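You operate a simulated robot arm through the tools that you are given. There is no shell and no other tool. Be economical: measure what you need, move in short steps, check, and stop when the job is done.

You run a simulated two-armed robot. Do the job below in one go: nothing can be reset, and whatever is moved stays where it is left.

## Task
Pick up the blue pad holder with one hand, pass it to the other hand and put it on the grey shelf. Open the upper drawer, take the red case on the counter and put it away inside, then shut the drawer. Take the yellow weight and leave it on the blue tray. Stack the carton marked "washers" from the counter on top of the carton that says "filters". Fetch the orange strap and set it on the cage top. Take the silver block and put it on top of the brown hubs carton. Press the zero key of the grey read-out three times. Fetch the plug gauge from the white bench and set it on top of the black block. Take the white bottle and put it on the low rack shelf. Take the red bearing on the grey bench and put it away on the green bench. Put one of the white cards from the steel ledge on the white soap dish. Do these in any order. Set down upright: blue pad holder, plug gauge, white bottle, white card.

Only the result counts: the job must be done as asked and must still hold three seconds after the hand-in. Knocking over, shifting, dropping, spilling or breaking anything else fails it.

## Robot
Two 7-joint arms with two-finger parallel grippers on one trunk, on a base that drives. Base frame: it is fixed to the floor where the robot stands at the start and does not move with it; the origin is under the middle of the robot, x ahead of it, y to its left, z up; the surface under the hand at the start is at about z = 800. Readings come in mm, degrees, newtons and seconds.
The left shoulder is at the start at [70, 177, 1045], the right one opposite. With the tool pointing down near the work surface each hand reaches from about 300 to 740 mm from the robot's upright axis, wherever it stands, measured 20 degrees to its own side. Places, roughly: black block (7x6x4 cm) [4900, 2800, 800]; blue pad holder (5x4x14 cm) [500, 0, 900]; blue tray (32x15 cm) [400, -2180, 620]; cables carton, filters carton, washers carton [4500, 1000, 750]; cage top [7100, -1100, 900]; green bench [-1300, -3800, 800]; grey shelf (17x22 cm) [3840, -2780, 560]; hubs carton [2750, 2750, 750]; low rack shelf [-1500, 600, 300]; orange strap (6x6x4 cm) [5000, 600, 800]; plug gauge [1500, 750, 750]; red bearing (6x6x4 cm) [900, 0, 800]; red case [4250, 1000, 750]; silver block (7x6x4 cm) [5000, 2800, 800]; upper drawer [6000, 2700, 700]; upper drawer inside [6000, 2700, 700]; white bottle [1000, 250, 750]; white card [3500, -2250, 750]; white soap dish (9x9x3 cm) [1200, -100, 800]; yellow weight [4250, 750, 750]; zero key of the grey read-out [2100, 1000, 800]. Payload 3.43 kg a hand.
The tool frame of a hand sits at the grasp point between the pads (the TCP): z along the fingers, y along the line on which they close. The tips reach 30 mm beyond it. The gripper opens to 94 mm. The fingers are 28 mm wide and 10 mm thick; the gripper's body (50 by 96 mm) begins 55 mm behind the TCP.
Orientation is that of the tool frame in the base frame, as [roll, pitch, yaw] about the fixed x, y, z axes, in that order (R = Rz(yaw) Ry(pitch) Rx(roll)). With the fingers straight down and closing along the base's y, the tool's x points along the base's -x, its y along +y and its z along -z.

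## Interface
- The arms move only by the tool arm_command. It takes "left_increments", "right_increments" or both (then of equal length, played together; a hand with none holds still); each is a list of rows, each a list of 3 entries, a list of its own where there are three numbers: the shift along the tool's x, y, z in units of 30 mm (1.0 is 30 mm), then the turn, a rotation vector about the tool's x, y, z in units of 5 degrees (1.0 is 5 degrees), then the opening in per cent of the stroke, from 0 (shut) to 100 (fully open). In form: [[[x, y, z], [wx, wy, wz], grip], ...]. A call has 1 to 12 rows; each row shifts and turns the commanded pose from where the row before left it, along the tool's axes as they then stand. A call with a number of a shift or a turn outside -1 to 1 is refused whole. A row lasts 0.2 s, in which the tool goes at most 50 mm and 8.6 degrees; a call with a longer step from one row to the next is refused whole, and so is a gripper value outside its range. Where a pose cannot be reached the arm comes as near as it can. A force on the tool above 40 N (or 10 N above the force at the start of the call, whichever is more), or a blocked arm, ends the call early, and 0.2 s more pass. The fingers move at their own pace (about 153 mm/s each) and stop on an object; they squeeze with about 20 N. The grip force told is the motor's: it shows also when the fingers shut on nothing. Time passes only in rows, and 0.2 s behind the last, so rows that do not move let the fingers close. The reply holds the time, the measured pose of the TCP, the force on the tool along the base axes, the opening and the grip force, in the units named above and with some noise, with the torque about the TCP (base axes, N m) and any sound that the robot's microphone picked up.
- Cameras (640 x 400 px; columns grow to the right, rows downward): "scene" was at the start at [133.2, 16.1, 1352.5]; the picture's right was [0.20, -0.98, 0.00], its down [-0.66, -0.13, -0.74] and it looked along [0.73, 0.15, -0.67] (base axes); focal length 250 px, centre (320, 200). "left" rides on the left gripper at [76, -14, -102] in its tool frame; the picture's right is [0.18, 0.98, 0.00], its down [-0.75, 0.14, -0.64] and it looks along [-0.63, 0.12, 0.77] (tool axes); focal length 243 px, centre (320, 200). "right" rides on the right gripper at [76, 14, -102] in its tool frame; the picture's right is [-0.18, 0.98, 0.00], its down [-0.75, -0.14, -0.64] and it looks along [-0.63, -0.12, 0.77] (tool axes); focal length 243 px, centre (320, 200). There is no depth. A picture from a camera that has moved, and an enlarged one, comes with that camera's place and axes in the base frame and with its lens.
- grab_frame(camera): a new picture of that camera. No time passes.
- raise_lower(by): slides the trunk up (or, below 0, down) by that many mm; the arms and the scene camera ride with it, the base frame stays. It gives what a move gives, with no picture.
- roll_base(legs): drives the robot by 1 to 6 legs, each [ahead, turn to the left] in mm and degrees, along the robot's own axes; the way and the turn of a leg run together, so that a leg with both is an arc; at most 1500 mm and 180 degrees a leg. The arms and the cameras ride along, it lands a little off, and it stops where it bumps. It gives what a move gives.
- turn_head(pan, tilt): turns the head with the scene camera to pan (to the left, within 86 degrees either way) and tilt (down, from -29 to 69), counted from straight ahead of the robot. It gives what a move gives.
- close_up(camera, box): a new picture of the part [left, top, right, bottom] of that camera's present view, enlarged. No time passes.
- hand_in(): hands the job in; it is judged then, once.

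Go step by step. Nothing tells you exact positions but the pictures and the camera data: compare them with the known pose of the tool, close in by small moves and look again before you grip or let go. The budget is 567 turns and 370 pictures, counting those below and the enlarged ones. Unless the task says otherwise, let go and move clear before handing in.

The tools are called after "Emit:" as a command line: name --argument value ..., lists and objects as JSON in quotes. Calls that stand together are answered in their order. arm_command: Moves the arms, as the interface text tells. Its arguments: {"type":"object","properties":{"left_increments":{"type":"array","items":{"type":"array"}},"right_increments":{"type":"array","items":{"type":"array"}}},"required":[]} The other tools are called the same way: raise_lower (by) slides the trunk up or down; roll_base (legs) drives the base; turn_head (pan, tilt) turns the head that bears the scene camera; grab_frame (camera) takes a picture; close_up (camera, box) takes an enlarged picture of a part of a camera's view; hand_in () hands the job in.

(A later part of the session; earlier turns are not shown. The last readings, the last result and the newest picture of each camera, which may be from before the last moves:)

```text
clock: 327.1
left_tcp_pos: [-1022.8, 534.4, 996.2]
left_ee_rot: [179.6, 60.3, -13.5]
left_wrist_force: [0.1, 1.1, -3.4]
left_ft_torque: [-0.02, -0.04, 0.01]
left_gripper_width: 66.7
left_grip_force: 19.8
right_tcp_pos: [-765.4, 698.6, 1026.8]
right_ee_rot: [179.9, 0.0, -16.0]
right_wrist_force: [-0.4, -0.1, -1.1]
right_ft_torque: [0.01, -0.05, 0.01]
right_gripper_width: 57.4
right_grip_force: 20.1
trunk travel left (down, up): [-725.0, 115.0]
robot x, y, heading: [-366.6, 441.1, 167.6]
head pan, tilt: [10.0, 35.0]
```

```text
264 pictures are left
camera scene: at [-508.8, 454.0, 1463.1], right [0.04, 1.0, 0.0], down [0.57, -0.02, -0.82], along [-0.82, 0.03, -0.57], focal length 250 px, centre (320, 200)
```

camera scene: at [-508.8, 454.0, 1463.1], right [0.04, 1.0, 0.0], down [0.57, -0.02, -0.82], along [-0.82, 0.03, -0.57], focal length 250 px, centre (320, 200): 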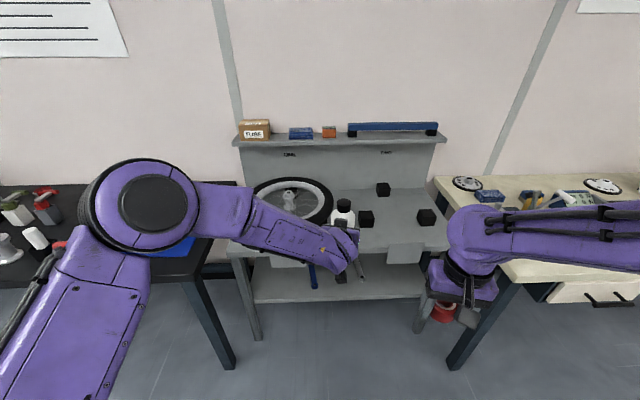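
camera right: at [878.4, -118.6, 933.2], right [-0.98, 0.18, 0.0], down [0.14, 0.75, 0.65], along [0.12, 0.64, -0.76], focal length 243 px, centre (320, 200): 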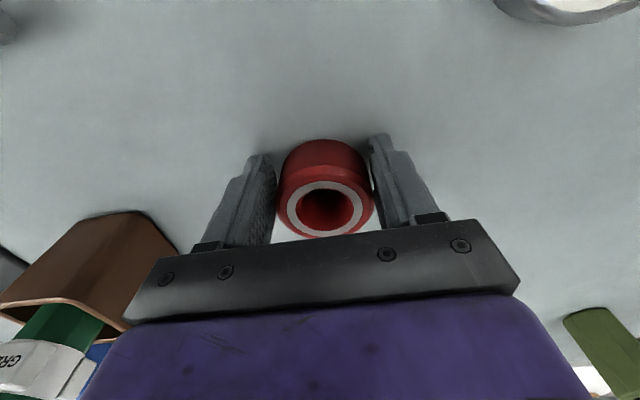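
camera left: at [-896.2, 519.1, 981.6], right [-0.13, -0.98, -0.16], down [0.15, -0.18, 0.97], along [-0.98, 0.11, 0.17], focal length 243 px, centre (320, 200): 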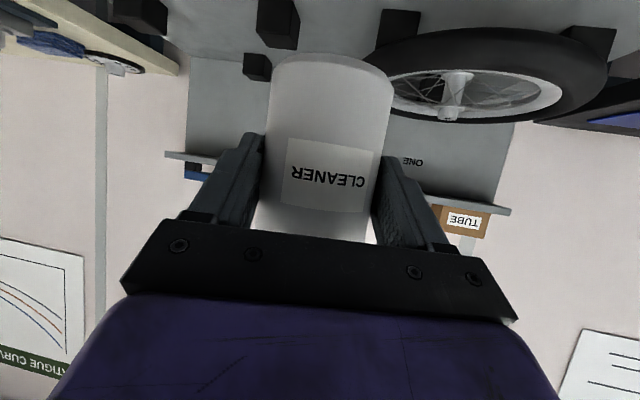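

Emit:
raise_lower --by -400

Emit:
turn_head --pan 10 --tilt 30

Emit:
grab_frame --camera "scene"

Emit:
grab_frame --camera "left"

```text
clock: 330.9
left_tcp_pos: [-1020.9, 535.5, 596.7]
left_ee_rot: [179.6, 60.1, -13.6]
left_wrist_force: [0.3, -1.2, -3.8]
left_ft_torque: [-0.03, -0.05, 0.01]
left_gripper_width: 66.5
left_grip_force: 20.8
right_tcp_pos: [-765.6, 699.6, 628.0]
right_ee_rot: [180.0, 0.1, -16.1]
right_wrist_force: [-0.2, -0.3, -1.2]
right_ft_torque: [-0.01, -0.02, 0.01]
right_gripper_width: 57.5
right_grip_force: 19.6
trunk travel left (down, up): [-325.0, 515.0]
robot x, y, heading: [-369.6, 442.3, 167.6]
head pan, tilt: [10.0, 35.0]
```

```text
clock: 331.5
left_tcp_pos: [-1020.6, 534.2, 598.3]
left_ee_rot: [179.7, 60.2, -13.5]
left_wrist_force: [-0.7, 0.1, -3.8]
left_ft_torque: [0.02, -0.05, -0.03]
left_gripper_width: 66.8
left_grip_force: 20.2
right_tcp_pos: [-764.0, 698.8, 625.7]
right_ee_rot: [179.9, 0.1, -16.0]
right_wrist_force: [-0.4, 0.2, -0.8]
right_ft_torque: [-0.01, -0.03, 0.01]
right_gripper_width: 57.3
right_grip_force: 19.5
trunk travel left (down, up): [-325.0, 515.0]
robot x, y, heading: [-374.1, 441.1, 168.0]
head pan, tilt: [10.0, 30.0]
```

```text
263 pictures are left
camera scene: at [-510.9, 453.9, 1070.8], right [0.04, 1.0, 0.0], down [0.5, -0.02, -0.87], along [-0.86, 0.04, -0.5], focal length 250 px, centre (320, 200)
```

scene: 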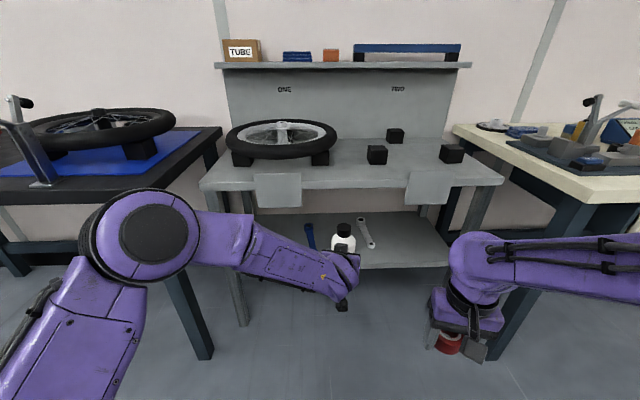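

```text
262 pictures are left
camera left: at [-895.9, 519.0, 581.6], right [-0.13, -0.98, -0.16], down [0.15, -0.18, 0.97], along [-0.98, 0.11, 0.17], focal length 243 px, centre (320, 200)
```

left: 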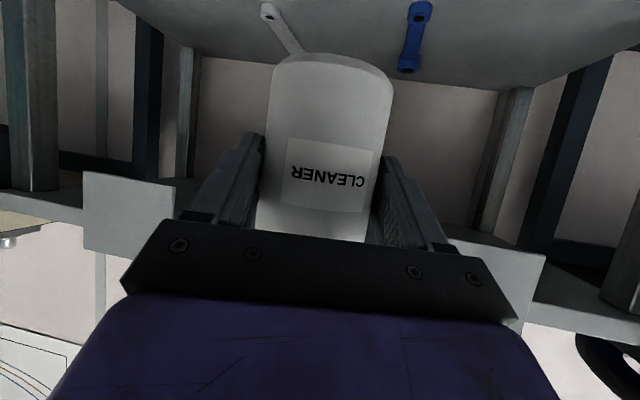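

The lower shelf is free between two wrenches, around y ≈ 575. I drive closer at a slight angle.

Emit:
roll_base --legs '[[0, -8.5], [300, 0], [0, 10]]'

Emit:
raise_lower --by -170

Emit:
grab_frame --camera "scene"

Emit:
grab_frame --camera "left"

```text
clock: 334.9
left_tcp_pos: [-1303.5, 615.9, 597.7]
left_ee_rot: [179.6, 60.1, -11.3]
left_wrist_force: [0.2, -0.5, -3.5]
left_ft_torque: [0.0, -0.05, 0.02]
left_gripper_width: 66.6
left_grip_force: 19.6
right_tcp_pos: [-1053.8, 788.1, 628.0]
right_ee_rot: [-179.9, 0.0, -13.8]
right_wrist_force: [0.1, 0.5, -1.0]
right_ft_torque: [-0.01, -0.02, 0.0]
right_gripper_width: 56.7
right_grip_force: 20.3
trunk travel left (down, up): [-325.0, 515.0]
robot x, y, heading: [-653.3, 542.1, 169.9]
head pan, tilt: [10.0, 30.0]
```

```text
clock: 336.8
left_tcp_pos: [-1304.8, 614.8, 427.3]
left_ee_rot: [179.6, 60.2, -11.4]
left_wrist_force: [-0.3, 0.3, -2.9]
left_ft_torque: [0.01, -0.06, 0.0]
left_gripper_width: 66.7
left_grip_force: 19.6
right_tcp_pos: [-1054.9, 788.7, 456.6]
right_ee_rot: [-180.0, 0.2, -13.8]
right_wrist_force: [-0.1, 0.4, -0.5]
right_ft_torque: [0.0, 0.0, 0.01]
right_gripper_width: 56.9
right_grip_force: 20.0
trunk travel left (down, up): [-155.0, 685.0]
robot x, y, heading: [-651.0, 544.5, 169.7]
head pan, tilt: [10.0, 30.0]
```

```text
261 pictures are left
camera scene: at [-790.4, 552.4, 900.9], right [0.0, 1.0, 0.0], down [0.5, 0.0, -0.87], along [-0.87, 0.0, -0.5], focal length 250 px, centre (320, 200)
```

scene: 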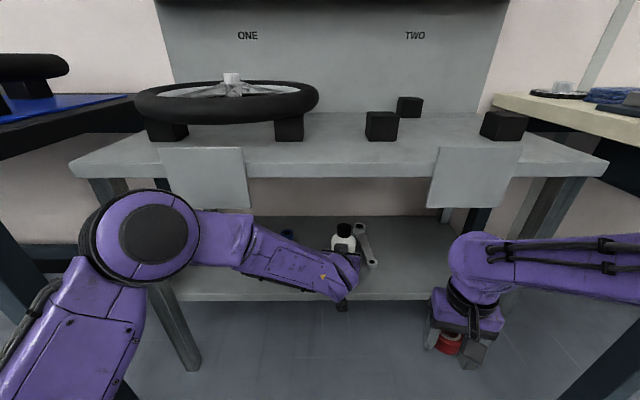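

```text
260 pictures are left
camera left: at [-1177.7, 603.6, 411.7], right [-0.1, -0.98, -0.16], down [0.15, -0.17, 0.97], along [-0.98, 0.07, 0.17], focal length 243 px, centre (320, 200)
```

left: 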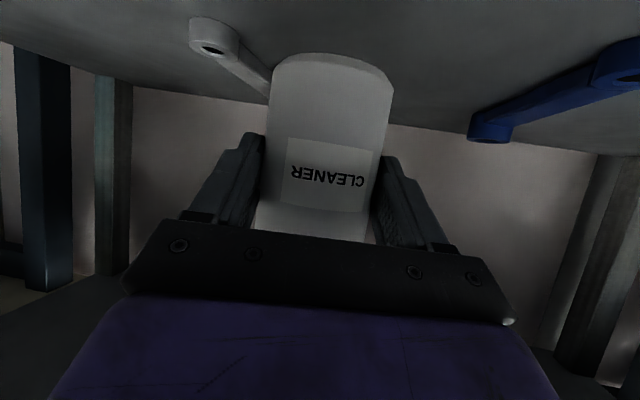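

The bottle hovers above the lower shelf's front. I move it in a little further and lower it.

Emit:
arm_command --left_increments '[[[-0.5, 0.45, 0.87], [0, 0, 0], 0], [[-0.5, 0.45, 0.87], [0, 0, 0], 0], [[0.8, 0, 0.46], [0, 0, 0], 0], [[0.7, 0, 0.4], [0, 0, 0], 0], [[0, 0, 0], [0, 0, 0], 0]]'

Emit:
grab_frame --camera "left"

Emit:
close_up --camera "scene" --box '[240, 180, 440, 320]'

```text
clock: 338.0
left_tcp_pos: [-1367.1, 599.3, 381.0]
left_ee_rot: [179.6, 60.5, -11.4]
left_wrist_force: [-0.6, 0.0, 15.9]
left_ft_torque: [0.54, 0.15, -0.01]
left_gripper_width: 65.8
left_grip_force: 20.4
right_tcp_pos: [-1051.9, 789.6, 459.2]
right_ee_rot: [180.0, 0.3, -13.8]
right_wrist_force: [0.3, 0.2, -1.5]
right_ft_torque: [-0.01, 0.0, -0.01]
right_gripper_width: 57.1
right_grip_force: 19.9
trunk travel left (down, up): [-155.0, 685.0]
robot x, y, heading: [-652.1, 540.6, 169.4]
head pan, tilt: [10.0, 30.0]
```

```text
259 pictures are left
camera left: at [-1241.1, 588.0, 364.2], right [-0.1, -0.98, -0.16], down [0.16, -0.17, 0.97], along [-0.98, 0.07, 0.17], focal length 243 px, centre (320, 200)
```

left: 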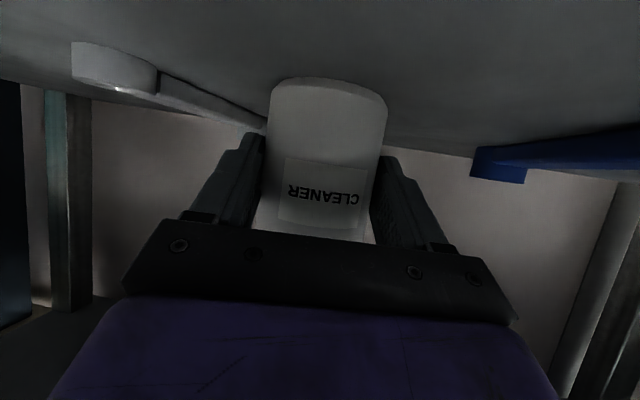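

```text
2.86 times, centred on (340, 250) of scene
camera zoom: at [-788.3, 552.2, 901.5], right [0.0, 1.0, 0.0], down [0.5, 0.0, -0.87], along [-0.87, 0.0, -0.5], focal length 714 px, centre (263, 57)
```

zoom: 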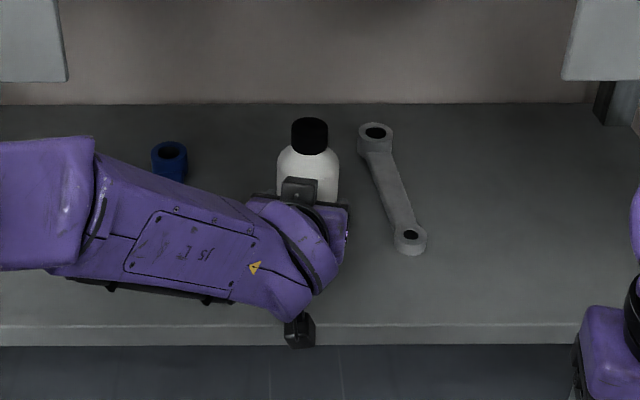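

The bottle is standing on the shelf (contact force). I open and withdraw straight back.

Emit:
arm_command --left_increments '[[[0, 0, 0], [0, 0, 0], 85], [[0, 0, 0], [0, 0, 0], 100], [[0, 0, 0], [0, 0, 0], 100], [[0.3, 0, -0.52], [0, 0, 0], 100], [[0.48, 0, -0.84], [0, 0, 0], 100], [[0.48, 0, -0.84], [0, 0, 0], 100], [[0.48, 0, -0.84], [0, 0, 0], 100], [[0.48, 0, -0.84], [0, 0, 0], 100], [[0.48, 0, -0.84], [0, 0, 0], 100]]'

Emit:
grab_frame --camera "left"

Emit:
close_up --camera "scene" --box '[240, 180, 440, 320]'

```text
clock: 340.0
left_tcp_pos: [-1206.2, 565.3, 375.2]
left_ee_rot: [179.4, 60.2, -11.5]
left_wrist_force: [0.3, 0.5, 0.3]
left_ft_torque: [-0.03, -0.03, -0.01]
left_gripper_width: 93.8
left_grip_force: 0.0
right_tcp_pos: [-1052.0, 789.9, 456.7]
right_ee_rot: [180.0, 0.3, -13.9]
right_wrist_force: [-0.3, 0.4, -1.9]
right_ft_torque: [0.0, -0.01, -0.01]
right_gripper_width: 57.1
right_grip_force: 19.9
trunk travel left (down, up): [-155.0, 685.0]
robot x, y, heading: [-648.5, 541.5, 169.7]
head pan, tilt: [10.0, 30.0]
```

```text
257 pictures are left
camera left: at [-1080.1, 554.3, 357.9], right [-0.1, -0.98, -0.16], down [0.15, -0.17, 0.97], along [-0.98, 0.07, 0.17], focal length 243 px, centre (320, 200)
```

left: 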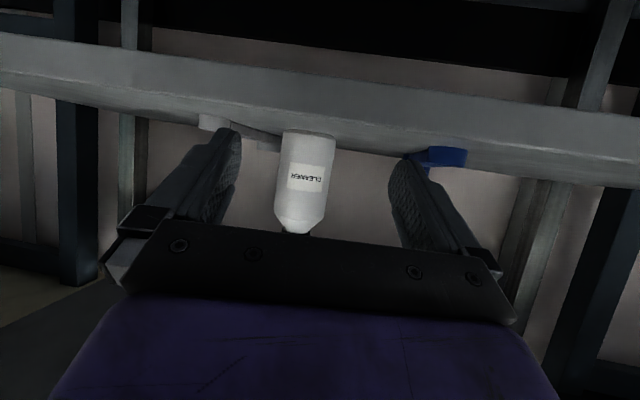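

```text
2.86 times, centred on (340, 250) of scene
camera zoom: at [-790.2, 552.4, 900.9], right [0.0, 1.0, 0.0], down [0.5, 0.0, -0.87], along [-0.87, 0.0, -0.5], focal length 714 px, centre (263, 57)
```

zoom: 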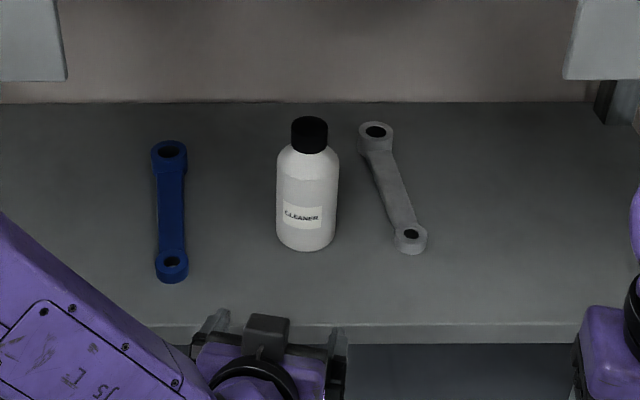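

The bottle stands upright on the low shelf. I back out, raise the trunk, and straighten the left hand.

Emit:
roll_base --legs '[[-400, 0]]'

Emit:
raise_lower --by 400

Emit:
raise_lower --by 280

Emit:
arm_command --left_increments '[[[0, 0, 0], [0, 1, 0], 100], [[0, 0, 0], [0, 1, 0], 100], [[0, 0, 0], [0, 1, 0], 100], [[0, 0, 0], [0, 1, 0], 100], [[0, 0, 0], [0, 1, 0], 100], [[0, 0, 0], [0, 1, 0], 100], [[0, 0, 0], [0, 1, 0], 100], [[0, 0, 0], [0, 1, 0], 100], [[0, 0, 0], [0, 1, 0], 100], [[0, 0, 0], [0, 1, 0], 100], [[0, 0, 0], [0, 1, 0], 100], [[0, 0, 0], [0, 1, 0], 100]]'

```text
clock: 342.6
left_tcp_pos: [-804.2, 489.4, 373.6]
left_ee_rot: [179.5, 60.2, -10.8]
left_wrist_force: [-0.4, -0.9, -0.5]
left_ft_torque: [0.01, 0.03, -0.05]
left_gripper_width: 93.9
left_grip_force: 0.1
right_tcp_pos: [-653.3, 714.2, 458.6]
right_ee_rot: [179.9, 0.2, -13.2]
right_wrist_force: [-0.2, 0.2, -1.0]
right_ft_torque: [-0.02, -0.03, 0.0]
right_gripper_width: 56.9
right_grip_force: 20.3
trunk travel left (down, up): [-155.0, 685.0]
robot x, y, heading: [-248.4, 471.9, 170.8]
head pan, tilt: [10.0, 30.0]
```

```text
clock: 346.4
left_tcp_pos: [-804.0, 488.5, 773.9]
left_ee_rot: [179.5, 60.1, -10.8]
left_wrist_force: [0.2, -0.1, 0.1]
left_ft_torque: [0.02, 0.01, 0.04]
left_gripper_width: 94.0
left_grip_force: 0.0
right_tcp_pos: [-652.9, 713.3, 858.1]
right_ee_rot: [-180.0, 0.2, -13.1]
right_wrist_force: [-0.2, -0.6, -2.1]
right_ft_torque: [-0.04, -0.01, 0.01]
right_gripper_width: 56.8
right_grip_force: 20.2
trunk travel left (down, up): [-555.0, 285.0]
robot x, y, heading: [-247.7, 475.4, 170.8]
head pan, tilt: [10.0, 30.0]
```

```text
clock: 349.2
left_tcp_pos: [-803.9, 489.2, 1053.9]
left_ee_rot: [179.5, 60.3, -10.9]
left_wrist_force: [0.6, 0.4, 0.3]
left_ft_torque: [-0.02, -0.01, 0.04]
left_gripper_width: 93.7
left_grip_force: 0.1
right_tcp_pos: [-652.5, 713.4, 1137.8]
right_ee_rot: [179.9, 0.2, -13.1]
right_wrist_force: [-0.1, -0.1, -0.6]
right_ft_torque: [-0.03, -0.01, 0.01]
right_gripper_width: 57.0
right_grip_force: 20.2
trunk travel left (down, up): [-835.0, 5.0]
robot x, y, heading: [-247.6, 474.1, 170.5]
head pan, tilt: [10.0, 30.0]
```

```text
clock: 351.8
left_tcp_pos: [-804.2, 488.8, 1054.2]
left_ee_rot: [179.7, 0.1, -10.5]
left_wrist_force: [0.4, -0.1, -1.1]
left_ft_torque: [0.0, -0.01, 0.03]
left_gripper_width: 93.9
left_grip_force: 0.0
right_tcp_pos: [-653.0, 713.3, 1137.0]
right_ee_rot: [180.0, 0.1, -13.1]
right_wrist_force: [-0.2, 0.3, -1.2]
right_ft_torque: [-0.01, -0.04, -0.05]
right_gripper_width: 56.8
right_grip_force: 20.1
trunk travel left (down, up): [-835.0, 5.0]
robot x, y, heading: [-243.4, 472.1, 170.3]
head pan, tilt: [10.0, 30.0]
```

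Emit:
arm_command --left_increments '[[[0.8, 0.4, -0.8], [0, 0, 0], 100], [[0.8, 0.4, -0.8], [0, 0, 0], 100], [[0.8, 0.4, -0.8], [0, 0, 0], 100], [[0.8, 0.4, -0.8], [0, 0, 0], 100]]'

Emit:
roll_base --legs '[[0, 83], [1380, 0], [0, 16.5]]'

Emit:
turn_head --pan 0 --tilt 30

Emit:
grab_frame --camera "scene"

```text
clock: 352.8
left_tcp_pos: [-716.8, 421.7, 1151.1]
left_ee_rot: [179.8, 0.3, -10.4]
left_wrist_force: [-0.2, 0.5, 0.8]
left_ft_torque: [0.0, -0.03, 0.0]
left_gripper_width: 93.9
left_grip_force: 0.0
right_tcp_pos: [-651.3, 712.3, 1137.4]
right_ee_rot: [-180.0, 0.3, -13.2]
right_wrist_force: [0.2, 0.8, -1.1]
right_ft_torque: [0.02, 0.01, -0.02]
right_gripper_width: 56.5
right_grip_force: 19.9
trunk travel left (down, up): [-835.0, 5.0]
robot x, y, heading: [-246.6, 471.1, 170.8]
head pan, tilt: [10.0, 30.0]
```

```text
clock: 364.1
left_tcp_pos: [-579.5, -1297.1, 1150.3]
left_ee_rot: [179.6, 0.1, 87.6]
left_wrist_force: [-1.4, -0.2, 0.4]
left_ft_torque: [0.03, -0.02, -0.01]
left_gripper_width: 94.1
left_grip_force: 0.1
right_tcp_pos: [-877.8, -1272.1, 1136.8]
right_ee_rot: [179.9, 0.1, 84.9]
right_wrist_force: [0.4, 0.0, -1.4]
right_ft_torque: [0.02, 0.02, -0.01]
right_gripper_width: 56.2
right_grip_force: 20.1
trunk travel left (down, up): [-835.0, 5.0]
robot x, y, heading: [-695.5, -835.2, -91.7]
head pan, tilt: [10.0, 30.0]
```

```text
clock: 364.8
left_tcp_pos: [-579.1, -1298.3, 1149.9]
left_ee_rot: [179.8, 0.2, 87.7]
left_wrist_force: [-0.3, -0.1, 0.6]
left_ft_torque: [0.0, 0.04, 0.01]
left_gripper_width: 93.9
left_grip_force: 0.1
right_tcp_pos: [-875.2, -1272.7, 1137.2]
right_ee_rot: [179.9, 0.2, 84.7]
right_wrist_force: [0.1, 0.7, -0.5]
right_ft_torque: [0.0, 0.0, 0.01]
right_gripper_width: 56.2
right_grip_force: 20.4
trunk travel left (down, up): [-835.0, 5.0]
robot x, y, heading: [-696.0, -842.6, -91.7]
head pan, tilt: [0.0, 30.0]
```

```text
255 pictures are left
camera scene: at [-697.5, -979.4, 1581.0], right [-1.0, 0.03, 0.0], down [0.01, 0.5, -0.87], along [-0.02, -0.87, -0.5], focal length 250 px, centre (320, 200)
```

scene: 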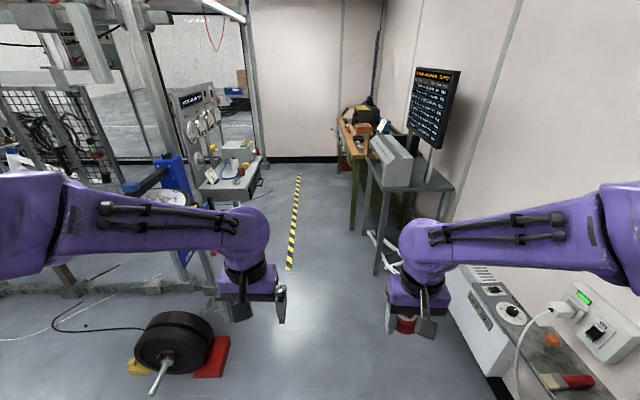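

The corridor is clear. I drive down it to the green bench.

Emit:
roll_base --legs '[[0, 3], [1400, 0], [1150, 0]]'

Emit:
turn_head --pan -65 --tilt 30

Emit:
grab_frame --camera "scene"

```text
clock: 377.9
left_tcp_pos: [-470.1, -3890.9, 1150.5]
left_ee_rot: [179.9, 0.1, 90.2]
left_wrist_force: [0.2, 0.6, -0.5]
left_ft_torque: [0.02, 0.0, -0.03]
left_gripper_width: 94.2
left_grip_force: 0.2
right_tcp_pos: [-766.8, -3878.3, 1137.3]
right_ee_rot: [-180.0, 0.3, 87.3]
right_wrist_force: [0.6, 0.0, -0.6]
right_ft_torque: [-0.02, 0.03, -0.01]
right_gripper_width: 56.0
right_grip_force: 19.3
trunk travel left (down, up): [-835.0, 5.0]
robot x, y, heading: [-606.4, -3437.0, -88.9]
head pan, tilt: [0.0, 30.0]
```

```text
clock: 379.3
left_tcp_pos: [-469.1, -3889.9, 1149.8]
left_ee_rot: [179.8, 0.2, 90.3]
left_wrist_force: [0.4, 0.1, -0.2]
left_ft_torque: [0.03, -0.01, 0.04]
left_gripper_width: 93.9
left_grip_force: 0.1
right_tcp_pos: [-767.5, -3877.0, 1137.9]
right_ee_rot: [-179.9, 0.3, 87.3]
right_wrist_force: [-0.3, -0.8, -0.8]
right_ft_torque: [0.03, 0.04, 0.0]
right_gripper_width: 55.8
right_grip_force: 19.9
trunk travel left (down, up): [-835.0, 5.0]
robot x, y, heading: [-606.2, -3434.8, -88.9]
head pan, tilt: [-65.0, 30.0]
```

```text
254 pictures are left
camera scene: at [-684.4, -3527.1, 1580.9], right [-0.44, 0.9, 0.0], down [0.45, 0.22, -0.87], along [-0.78, -0.38, -0.5], focal length 250 px, centre (320, 200)
```

scene: 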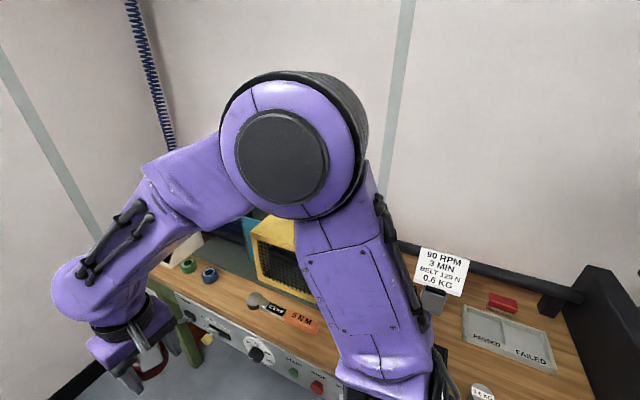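

I turn to face the green bench and look for a free spot.

Emit:
roll_base --legs '[[0, -91]]'

Emit:
turn_head --pan 0 --tilt 45

Emit:
grab_frame --camera "scene"

Emit:
grab_frame --camera "right"

```text
clock: 383.5
left_tcp_pos: [-1063.0, -3565.7, 1151.2]
left_ee_rot: [179.8, 0.3, -0.8]
left_wrist_force: [-0.2, -1.0, 0.3]
left_ft_torque: [-0.05, 0.01, -0.01]
left_gripper_width: 93.9
left_grip_force: 0.1
right_tcp_pos: [-1043.1, -3268.5, 1137.0]
right_ee_rot: [179.9, 0.2, -3.6]
right_wrist_force: [0.4, 0.9, -1.0]
right_ft_torque: [0.03, -0.03, -0.03]
right_gripper_width: 55.8
right_grip_force: 20.1
trunk travel left (down, up): [-835.0, 5.0]
robot x, y, heading: [-605.5, -3435.0, -179.9]
head pan, tilt: [-65.0, 30.0]
```

```text
clock: 384.9
left_tcp_pos: [-1061.7, -3563.7, 1150.5]
left_ee_rot: [179.8, 0.2, -0.6]
left_wrist_force: [-0.5, 0.9, 0.5]
left_ft_torque: [-0.02, 0.03, -0.01]
left_gripper_width: 94.1
left_grip_force: 0.0
right_tcp_pos: [-1043.7, -3266.2, 1137.0]
right_ee_rot: [180.0, 0.2, -3.6]
right_wrist_force: [0.4, 0.6, -1.4]
right_ft_torque: [-0.01, -0.05, 0.02]
right_gripper_width: 55.7
right_grip_force: 20.0
trunk travel left (down, up): [-835.0, 5.0]
robot x, y, heading: [-605.5, -3437.3, -180.0]
head pan, tilt: [0.0, 45.0]
```

```text
253 pictures are left
camera scene: at [-735.6, -3436.8, 1558.3], right [0.0, 1.0, 0.0], down [0.71, 0.0, -0.71], along [-0.71, 0.0, -0.71], focal length 250 px, centre (320, 200)
```

scene: 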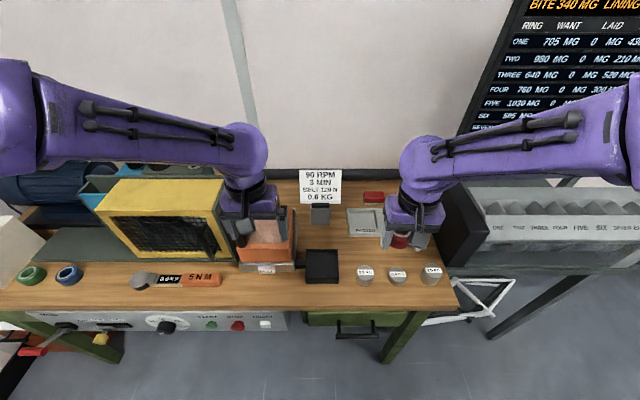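

```text
252 pictures are left
camera right: at [-968.5, -3286.4, 1239.7], right [-0.25, -0.97, 0.0], down [-0.74, 0.19, 0.64], along [-0.62, 0.16, -0.76], focal length 243 px, centre (320, 200)
```

right: 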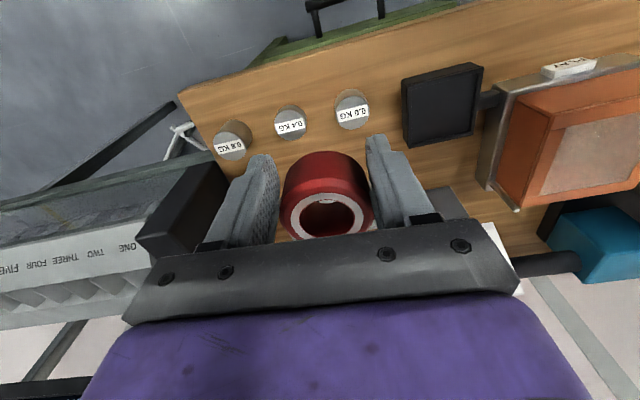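

A free strip lies at the front of the bench, around (-1090, -3650). I turn left so the right hand can place the bearing there comfortably.

Emit:
roll_base --legs '[[0, 33]]'

Emit:
grab_frame --camera "scene"

```text
clock: 386.9
left_tcp_pos: [-918.8, -3793.1, 1149.2]
left_ee_rot: [179.7, 0.2, 32.5]
left_wrist_force: [-0.8, 0.2, 0.7]
left_ft_torque: [0.03, 0.04, 0.0]
left_gripper_width: 93.7
left_grip_force: 0.1
right_tcp_pos: [-1065.9, -3534.8, 1137.6]
right_ee_rot: [-179.9, 0.2, 29.5]
right_wrist_force: [0.9, 0.6, -0.4]
right_ft_torque: [0.01, 0.01, -0.02]
right_gripper_width: 0.0
right_grip_force: 19.8
trunk travel left (down, up): [-835.0, 5.0]
robot x, y, heading: [-603.3, -3436.2, -146.9]
head pan, tilt: [0.0, 45.0]
```

```text
251 pictures are left
camera scene: at [-714.3, -3508.3, 1558.4], right [-0.55, 0.84, 0.0], down [0.59, 0.39, -0.71], along [-0.59, -0.39, -0.71], focal length 250 px, centre (320, 200)
```

scene: 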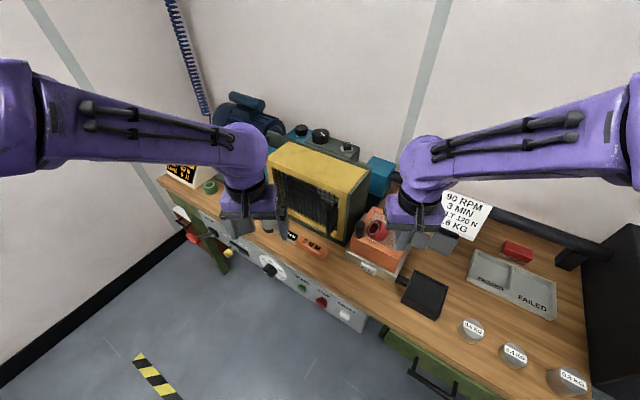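

The bearing slipped out of the grip during the turn and has landed on the orange box right below. I look closely.

Emit:
close_up --camera "scene" --box '[320, 180, 480, 300]'

Emit:
grab_frame --camera "right"

```text
3.33 times, centred on (400, 240) of scene
camera zoom: at [-714.3, -3508.3, 1558.4], right [-0.55, 0.84, 0.0], down [0.59, 0.39, -0.71], along [-0.59, -0.39, -0.71], focal length 832 px, centre (53, 67)
```

zoom: 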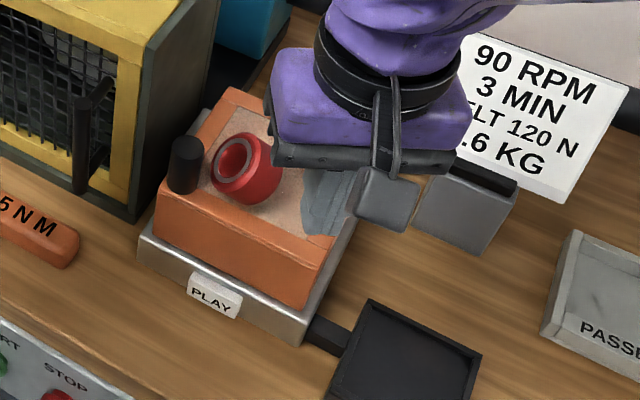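

```text
249 pictures are left
camera right: at [-991.7, -3509.3, 1239.9], right [0.32, -0.95, 0.0], down [-0.72, -0.25, 0.64], along [-0.61, -0.21, -0.76], focal length 243 px, centre (320, 200)
```

right: 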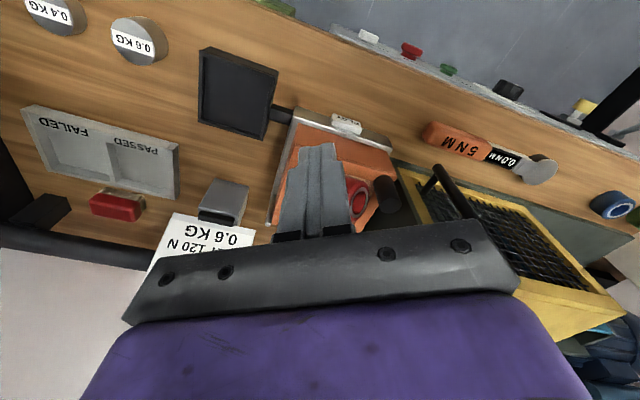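

The bearing lies tilted on the orange box's sandy top against a black knob, about (-1145, -3607, 1020). I move the right hand back and up for a clear look.

Emit:
arm_command --right_increments '[[[0, 0, -0.5], [0, 0, 0], 100], [[0.4, -0.8, -0.3], [0, 0, 0], 100], [[0.4, -0.8, -0.3], [0, 0, 0], 100], [[0.4, -0.8, -0.3], [0, 0, 0], 100], [[0.4, -0.8, -0.3], [0, 0, 0], 100], [[0.4, -0.8, -0.3], [0, 0, 0], 100]]'

Emit:
close_up --camera "scene" --box '[320, 190, 440, 280]'

Emit:
grab_frame --camera "right"

```text
clock: 388.3
left_tcp_pos: [-918.9, -3790.0, 1150.5]
left_ee_rot: [179.6, 0.2, 32.4]
left_wrist_force: [0.5, 0.9, 0.4]
left_ft_torque: [0.0, 0.0, -0.01]
left_gripper_width: 94.3
left_grip_force: 0.0
right_tcp_pos: [-1074.1, -3397.6, 1199.0]
right_ee_rot: [179.9, 0.4, 29.4]
right_wrist_force: [0.2, -0.3, 0.1]
right_ft_torque: [-0.03, -0.05, -0.03]
right_gripper_width: 93.7
right_grip_force: 0.0
trunk travel left (down, up): [-835.0, 5.0]
robot x, y, heading: [-607.2, -3440.1, -147.1]
head pan, tilt: [0.0, 45.0]
```

```text
4.44 times, centred on (380, 235) of scene
camera zoom: at [-715.6, -3505.3, 1558.4], right [-0.55, 0.84, 0.0], down [0.59, 0.39, -0.71], along [-0.59, -0.39, -0.71], focal length 1110 px, centre (53, 44)
```

zoom: 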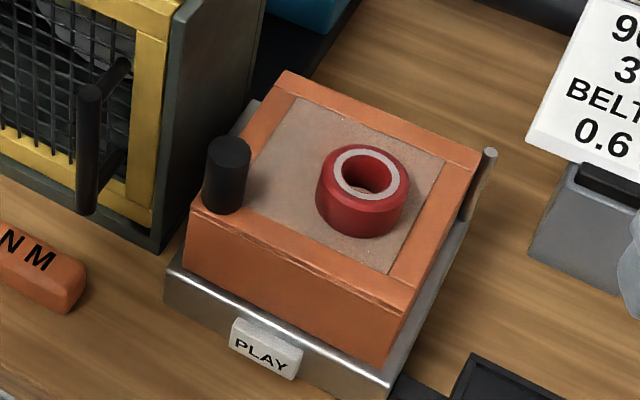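

```text
247 pictures are left
camera right: at [-999.9, -3372.0, 1301.1], right [0.32, -0.95, 0.0], down [-0.72, -0.24, 0.65], along [-0.61, -0.21, -0.76], focal length 243 px, centre (320, 200)
```

right: 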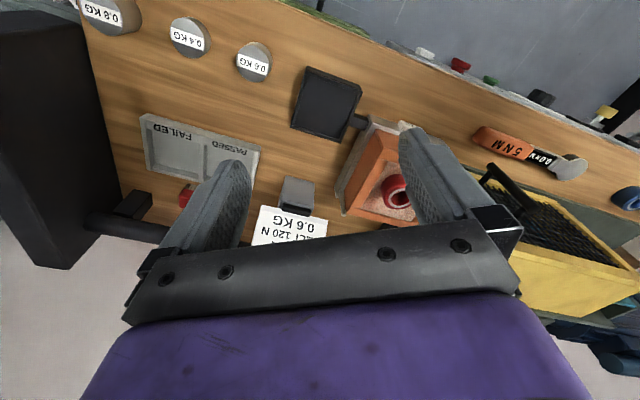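

It has since settled flat on the sandy top, clear of the knob, at about (-1199, -3580), top z ≈ 985. I bring the right hand over it.

Emit:
arm_command --right_increments '[[[-0.825, 0.4, 0.4], [0, 0, 0], 88], [[-0.825, 0.4, 0.4], [0, 0, 0], 88], [[-0.825, 0.4, 0.4], [0, 0, 0], 88], [[-0.825, 0.4, 0.4], [0, 0, 0], 88], [[-0.825, 0.4, 0.4], [0, 0, 0], 88], [[-0.825, 0.4, 0.4], [0, 0, 0], 88], [[-0.825, 0.4, 0.4], [0, 0, 0], 88], [[-0.825, 0.4, 0.4], [0, 0, 0], 88]]'

Emit:
grab_frame --camera "right"

Emit:
close_up --camera "scene" --box '[320, 160, 480, 280]'

```text
clock: 390.1
left_tcp_pos: [-918.5, -3794.2, 1149.1]
left_ee_rot: [179.8, 0.1, 32.4]
left_wrist_force: [-0.9, 0.8, -0.5]
left_ft_torque: [0.02, -0.01, -0.04]
left_gripper_width: 94.1
left_grip_force: 0.1
right_tcp_pos: [-1199.3, -3584.8, 1103.3]
right_ee_rot: [-179.9, 0.2, 29.5]
right_wrist_force: [0.3, 0.0, 0.7]
right_ft_torque: [0.02, 0.0, 0.0]
right_gripper_width: 82.9
right_grip_force: 0.0
trunk travel left (down, up): [-835.0, 5.0]
robot x, y, heading: [-599.6, -3436.2, -146.8]
head pan, tilt: [0.0, 45.0]
```

```text
246 pictures are left
camera right: at [-1126.4, -3559.4, 1204.6], right [0.32, -0.95, 0.0], down [-0.72, -0.25, 0.64], along [-0.61, -0.21, -0.76], focal length 243 px, centre (320, 200)
```

right: 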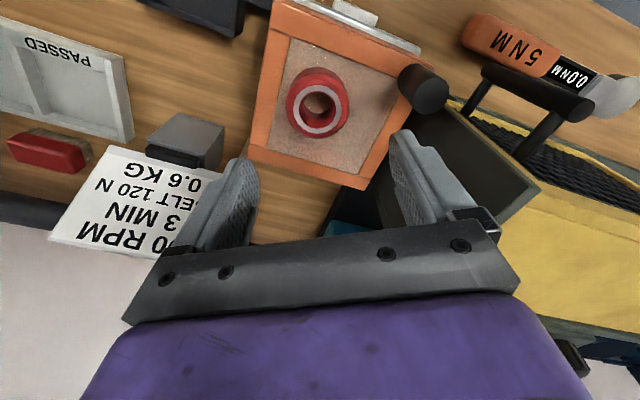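

```text
3.33 times, centred on (400, 220) of scene
camera zoom: at [-715.3, -3510.7, 1558.2], right [-0.55, 0.84, 0.0], down [0.59, 0.39, -0.71], along [-0.59, -0.39, -0.71], focal length 832 px, centre (53, 133)
```

zoom: 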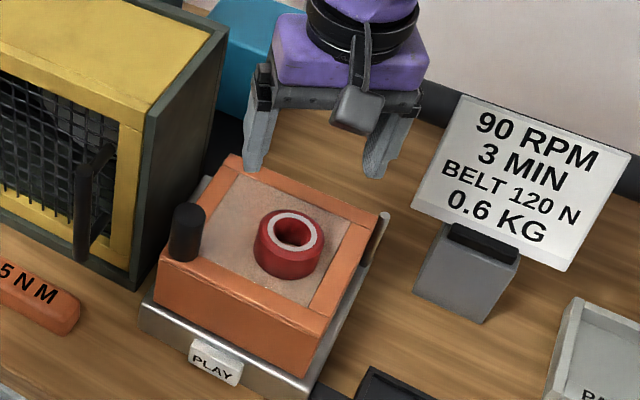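

Aligned; bearing top is at about z = 998. I go down and grip it again, this time centred.

Emit:
arm_command --right_increments '[[[0.16, 0.05, 0.9], [0, 0, 0], 88], [[0, 0, 0.9], [0, 0, 0], 88], [[0, 0, 0.9], [0, 0, 0], 88], [[0, 0, 0.85], [0, 0, 0], 88], [[0, 0, 0], [0, 0, 0], 88]]'

Emit:
grab_frame --camera "right"

```text
clock: 391.3
left_tcp_pos: [-916.9, -3793.9, 1150.6]
left_ee_rot: [179.8, 0.2, 32.4]
left_wrist_force: [0.9, -0.8, 1.0]
left_ft_torque: [0.0, -0.03, 0.0]
left_gripper_width: 94.0
left_grip_force: 0.0
right_tcp_pos: [-1193.5, -3580.6, 996.3]
right_ee_rot: [179.9, 0.2, 29.5]
right_wrist_force: [-0.2, -0.2, -0.5]
right_ft_torque: [0.0, 0.0, -0.04]
right_gripper_width: 82.7
right_grip_force: 0.1
trunk travel left (down, up): [-835.0, 5.0]
robot x, y, heading: [-604.4, -3437.9, -146.6]
head pan, tilt: [0.0, 45.0]
```

```text
244 pictures are left
camera right: at [-1118.7, -3555.8, 1098.6], right [0.32, -0.95, 0.0], down [-0.72, -0.25, 0.65], along [-0.61, -0.21, -0.76], focal length 243 px, centre (320, 200)
```

right: 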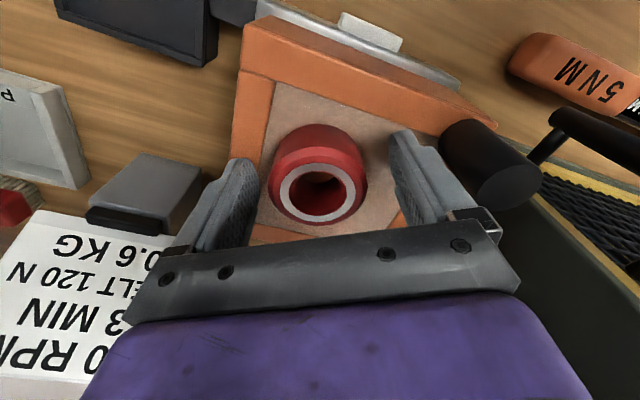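

Emit:
arm_command --right_increments '[[[0, 0, 0.08], [0, 0, 0], 60], [[0, 0, 0], [0, 0, 0], 30], [[0, 0, 0], [0, 0, 0], 0], [[0, 0, 0], [0, 0, 0], 0], [[0, 0, 0], [0, 0, 0], 0]]'

Emit:
arm_command --right_increments '[[[0, 0, -0.6], [0, 0, 0], 0], [[0, 0, -1], [0, 0, 0], 0], [[0, 0, -1], [0, 0, 0], 0], [[0, 0, -1], [0, 0, 0], 0]]'

Emit:
grab_frame --camera "right"

Emit:
grab_frame --camera "scene"

```text
clock: 392.5
left_tcp_pos: [-917.3, -3793.2, 1150.8]
left_ee_rot: [179.7, 0.3, 32.4]
left_wrist_force: [0.2, -0.2, 0.7]
left_ft_torque: [-0.01, 0.0, 0.0]
left_gripper_width: 93.9
left_grip_force: 0.0
right_tcp_pos: [-1192.4, -3579.8, 994.8]
right_ee_rot: [179.9, 0.4, 29.5]
right_wrist_force: [-4.8, 2.1, 15.7]
right_ft_torque: [-0.07, 0.26, -0.04]
right_gripper_width: 57.8
right_grip_force: 20.0
trunk travel left (down, up): [-835.0, 5.0]
robot x, y, heading: [-603.1, -3437.3, -147.2]
head pan, tilt: [0.0, 45.0]
```

```text
clock: 393.5
left_tcp_pos: [-916.6, -3793.4, 1149.5]
left_ee_rot: [179.8, 0.2, 32.4]
left_wrist_force: [-0.6, -0.4, 0.6]
left_ft_torque: [0.03, 0.04, -0.03]
left_gripper_width: 93.8
left_grip_force: 0.0
right_tcp_pos: [-1191.5, -3581.8, 1100.7]
right_ee_rot: [-179.9, 0.2, 29.5]
right_wrist_force: [-0.2, -0.4, -1.1]
right_ft_torque: [0.0, 0.01, 0.0]
right_gripper_width: 58.4
right_grip_force: 20.2
trunk travel left (down, up): [-835.0, 5.0]
robot x, y, heading: [-602.0, -3438.0, -146.7]
head pan, tilt: [0.0, 45.0]
```

```text
243 pictures are left
camera right: at [-1117.1, -3556.3, 1202.9], right [0.32, -0.95, 0.0], down [-0.72, -0.25, 0.64], along [-0.61, -0.21, -0.76], focal length 243 px, centre (320, 200)
```

right: 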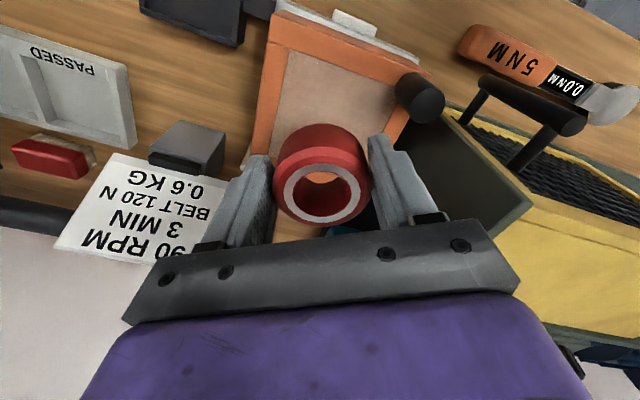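

```text
242 pictures are left
camera scene: at [-713.5, -3509.1, 1558.3], right [-0.55, 0.84, 0.0], down [0.59, 0.39, -0.71], along [-0.59, -0.39, -0.71], focal length 250 px, centre (320, 200)
```

scene: 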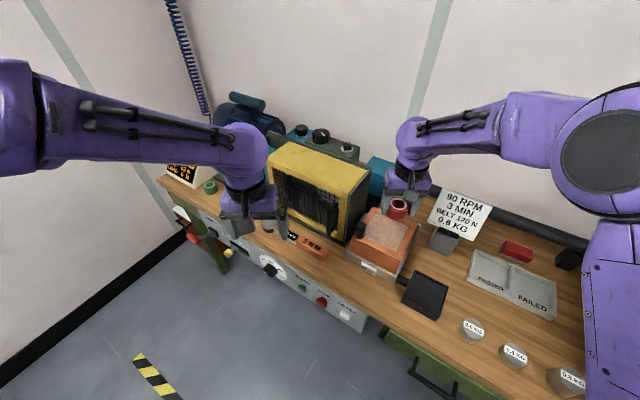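

Re-gripped firmly. A free patch of wood lies between the box, the tray and the sign, around (-1268, -3415). I move over it and look down.

Emit:
arm_command --right_increments '[[[0.08, -0.87, 0], [0, 0, 0], 0], [[0.08, -0.87, 0], [0, 0, 0], 0], [[0.08, -0.87, 0], [0, 0, 0], 0], [[0.08, -0.87, 0], [0, 0, 0], 0], [[0.08, -0.87, 0], [0, 0, 0], 0], [[0.08, -0.87, 0], [0, 0, 0], 0], [[0.08, -0.87, 0], [0, 0, 0], 0]]'

Emit:
grab_frame --camera "right"

Emit:
grab_frame --camera "scene"

```text
clock: 395.1
left_tcp_pos: [-918.7, -3791.9, 1149.5]
left_ee_rot: [179.7, 0.3, 32.4]
left_wrist_force: [-0.6, 0.6, -1.5]
left_ft_torque: [0.0, -0.02, 0.02]
left_gripper_width: 94.0
left_grip_force: 0.0
right_tcp_pos: [-1268.8, -3412.5, 1098.4]
right_ee_rot: [-179.9, 0.3, 29.5]
right_wrist_force: [0.2, -0.2, -1.6]
right_ft_torque: [-0.01, -0.01, 0.02]
right_gripper_width: 58.1
right_grip_force: 19.5
trunk travel left (down, up): [-835.0, 5.0]
robot x, y, heading: [-601.8, -3431.7, -147.1]
head pan, tilt: [0.0, 45.0]
```

```text
241 pictures are left
camera right: at [-1194.8, -3387.9, 1201.3], right [0.32, -0.95, 0.0], down [-0.72, -0.25, 0.64], along [-0.61, -0.21, -0.76], focal length 243 px, centre (320, 200)
```

right: 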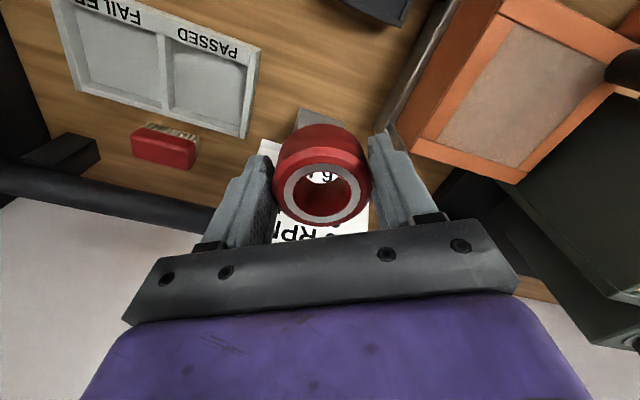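

```text
240 pictures are left
camera scene: at [-715.1, -3507.3, 1558.3], right [-0.55, 0.84, 0.0], down [0.59, 0.39, -0.71], along [-0.59, -0.39, -0.71], focal length 250 px, centre (320, 200)
```

scene: 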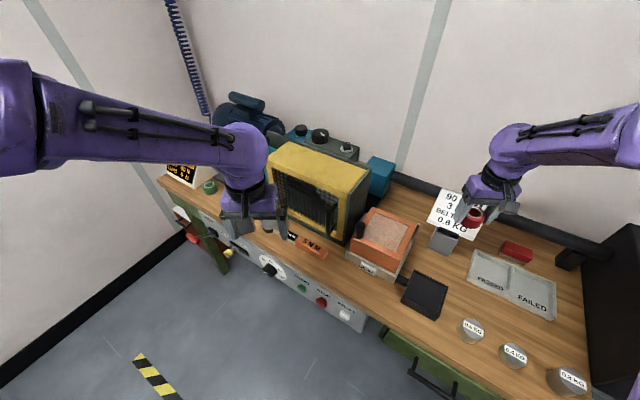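

The patch below is clear. I lower the bearing step by step.

Emit:
arm_command --right_increments '[[[0.1, 0, 0.9], [0, 0, 0], 0], [[0, 0, 0.9], [0, 0, 0], 0], [[0, 0, 0.9], [0, 0, 0], 0], [[0, 0, 0.9], [0, 0, 0], 0], [[0, 0, 0.9], [0, 0, 0], 0], [[0, 0, 0.9], [0, 0, 0], 0], [[0, 0, 0.9], [0, 0, 0], 0]]'

Emit:
grab_frame --camera "right"

Emit:
close_up --camera "scene" --box '[380, 160, 540, 280]'

```text
clock: 396.7
left_tcp_pos: [-918.0, -3792.6, 1149.3]
left_ee_rot: [179.8, 0.1, 32.4]
left_wrist_force: [0.5, -1.0, 0.2]
left_ft_torque: [-0.03, 0.0, -0.02]
left_gripper_width: 94.2
left_grip_force: 0.0
right_tcp_pos: [-1267.6, -3412.1, 910.8]
right_ee_rot: [-180.0, 0.2, 29.5]
right_wrist_force: [-0.5, 0.0, -1.2]
right_ft_torque: [-0.02, -0.02, 0.0]
right_gripper_width: 57.9
right_grip_force: 19.8
trunk travel left (down, up): [-835.0, 5.0]
robot x, y, heading: [-602.8, -3435.2, -146.6]
head pan, tilt: [0.0, 45.0]
```

```text
239 pictures are left
camera right: at [-1193.6, -3386.7, 1012.6], right [0.32, -0.95, 0.0], down [-0.72, -0.25, 0.64], along [-0.61, -0.21, -0.76], focal length 243 px, centre (320, 200)
```

right: 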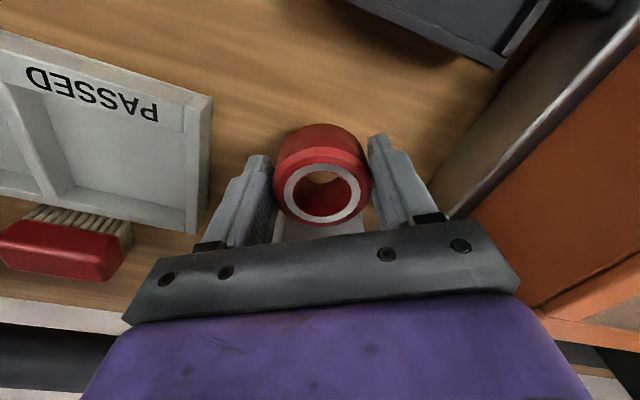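

```text
3.33 times, centred on (460, 220) of scene
camera zoom: at [-715.4, -3508.9, 1558.3], right [-0.55, 0.84, 0.0], down [0.59, 0.39, -0.71], along [-0.59, -0.39, -0.71], focal length 832 px, centre (-147, 133)
```

zoom: 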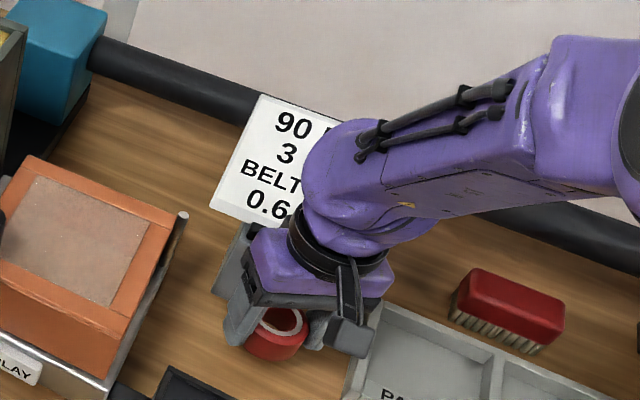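

Emit:
arm_command --right_increments '[[[0, 0, 0.9], [0, 0, 0], 0], [[0, 0, 0.9], [0, 0, 0], 0], [[0, 0, 0.2], [0, 0, 0], 0], [[0, 0, 0.2], [0, 0, 0], 0], [[0, 0, 0], [0, 0, 0], 0]]'

Emit:
arm_command --right_increments '[[[0, 0, 0.15], [0, 0, 0], 0], [[0, 0, 0], [0, 0, 0], 0]]'

Emit:
arm_command --right_increments '[[[0, 0, 0.1], [0, 0, 0], 0], [[0, 0, 0], [0, 0, 0], 0]]'

```text
clock: 397.3
left_tcp_pos: [-913.9, -3792.5, 1149.7]
left_ee_rot: [179.8, 0.3, 32.4]
left_wrist_force: [-0.2, -0.2, -0.9]
left_ft_torque: [-0.03, -0.06, 0.01]
left_gripper_width: 94.0
left_grip_force: 0.1
right_tcp_pos: [-1267.9, -3412.7, 870.2]
right_ee_rot: [180.0, 0.6, 29.7]
right_wrist_force: [8.8, 2.2, 22.0]
right_ft_torque: [-0.39, -1.01, 0.19]
right_gripper_width: 57.0
right_grip_force: 19.9
trunk travel left (down, up): [-835.0, 5.0]
robot x, y, heading: [-603.5, -3436.3, -146.8]
head pan, tilt: [0.0, 45.0]
stopped in row 3 (right hand): the force on the tool passed its limit at 79 N (the readings are from after the stop); the commanded pose is now the measured one
```

```text
clock: 397.9
left_tcp_pos: [-913.7, -3791.7, 1151.7]
left_ee_rot: [179.9, 0.4, 32.4]
left_wrist_force: [1.6, -0.8, 0.2]
left_ft_torque: [-0.03, 0.03, -0.03]
left_gripper_width: 93.9
left_grip_force: 0.0
right_tcp_pos: [-1270.3, -3414.8, 871.1]
right_ee_rot: [-179.8, 1.1, 29.7]
right_wrist_force: [10.0, 3.5, 22.4]
right_ft_torque: [-0.41, -0.93, 0.57]
right_gripper_width: 56.7
right_grip_force: 19.5
trunk travel left (down, up): [-835.0, 5.0]
robot x, y, heading: [-606.1, -3440.8, -146.7]
head pan, tilt: [0.0, 45.0]
stopped in row 2 (right hand): the force on the tool passed its limit at 44 N (the readings are from after the stop); the commanded pose is now the measured one
```

```text
clock: 398.4
left_tcp_pos: [-911.3, -3791.7, 1151.4]
left_ee_rot: [-180.0, 0.5, 32.3]
left_wrist_force: [0.2, 0.4, -0.3]
left_ft_torque: [0.01, 0.04, 0.0]
left_gripper_width: 93.9
left_grip_force: 0.0
right_tcp_pos: [-1269.9, -3414.9, 870.7]
right_ee_rot: [-179.7, 1.5, 29.7]
right_wrist_force: [12.6, 4.9, 30.7]
right_ft_torque: [-0.52, -1.21, 0.42]
right_gripper_width: 57.0
right_grip_force: 20.0
trunk travel left (down, up): [-835.0, 5.0]
robot x, y, heading: [-603.2, -3439.8, -146.8]
head pan, tilt: [0.0, 45.0]
stopped in row 2 (right hand): the force on the tool passed its limit at 43 N (the readings are from after the stop); the commanded pose is now the measured one
```

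Contact came earlier, at TCP z ≈ 871 — the bench is higher than assumed. I look before letting go.

Emit:
grab_frame --camera "right"

Emit:
close_up --camera "scene" --box '[400, 180, 520, 270]'

```text
237 pictures are left
camera right: at [-1194.2, -3388.3, 970.8], right [0.33, -0.94, 0.0], down [-0.71, -0.24, 0.66], along [-0.63, -0.22, -0.75], focal length 243 px, centre (320, 200)
```

right: 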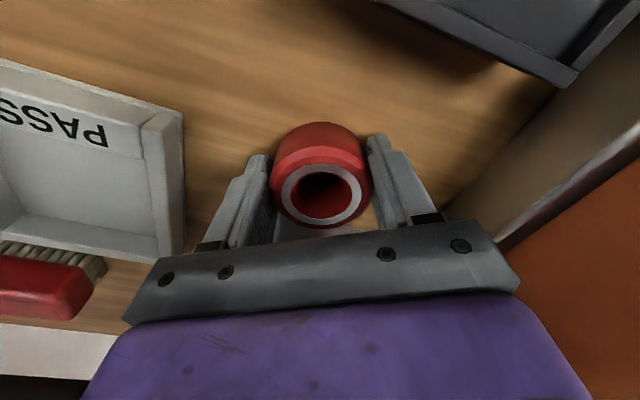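

```text
4.44 times, centred on (460, 225) of scene
camera zoom: at [-705.2, -3507.7, 1559.1], right [-0.55, 0.84, 0.0], down [0.59, 0.39, -0.71], along [-0.6, -0.39, -0.7], focal length 1110 px, centre (-302, 89)
```

zoom: 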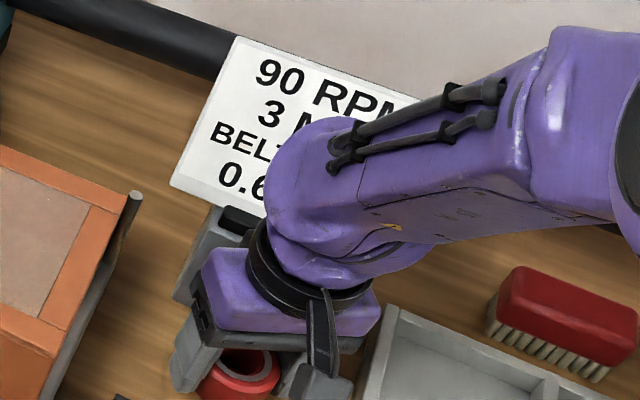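

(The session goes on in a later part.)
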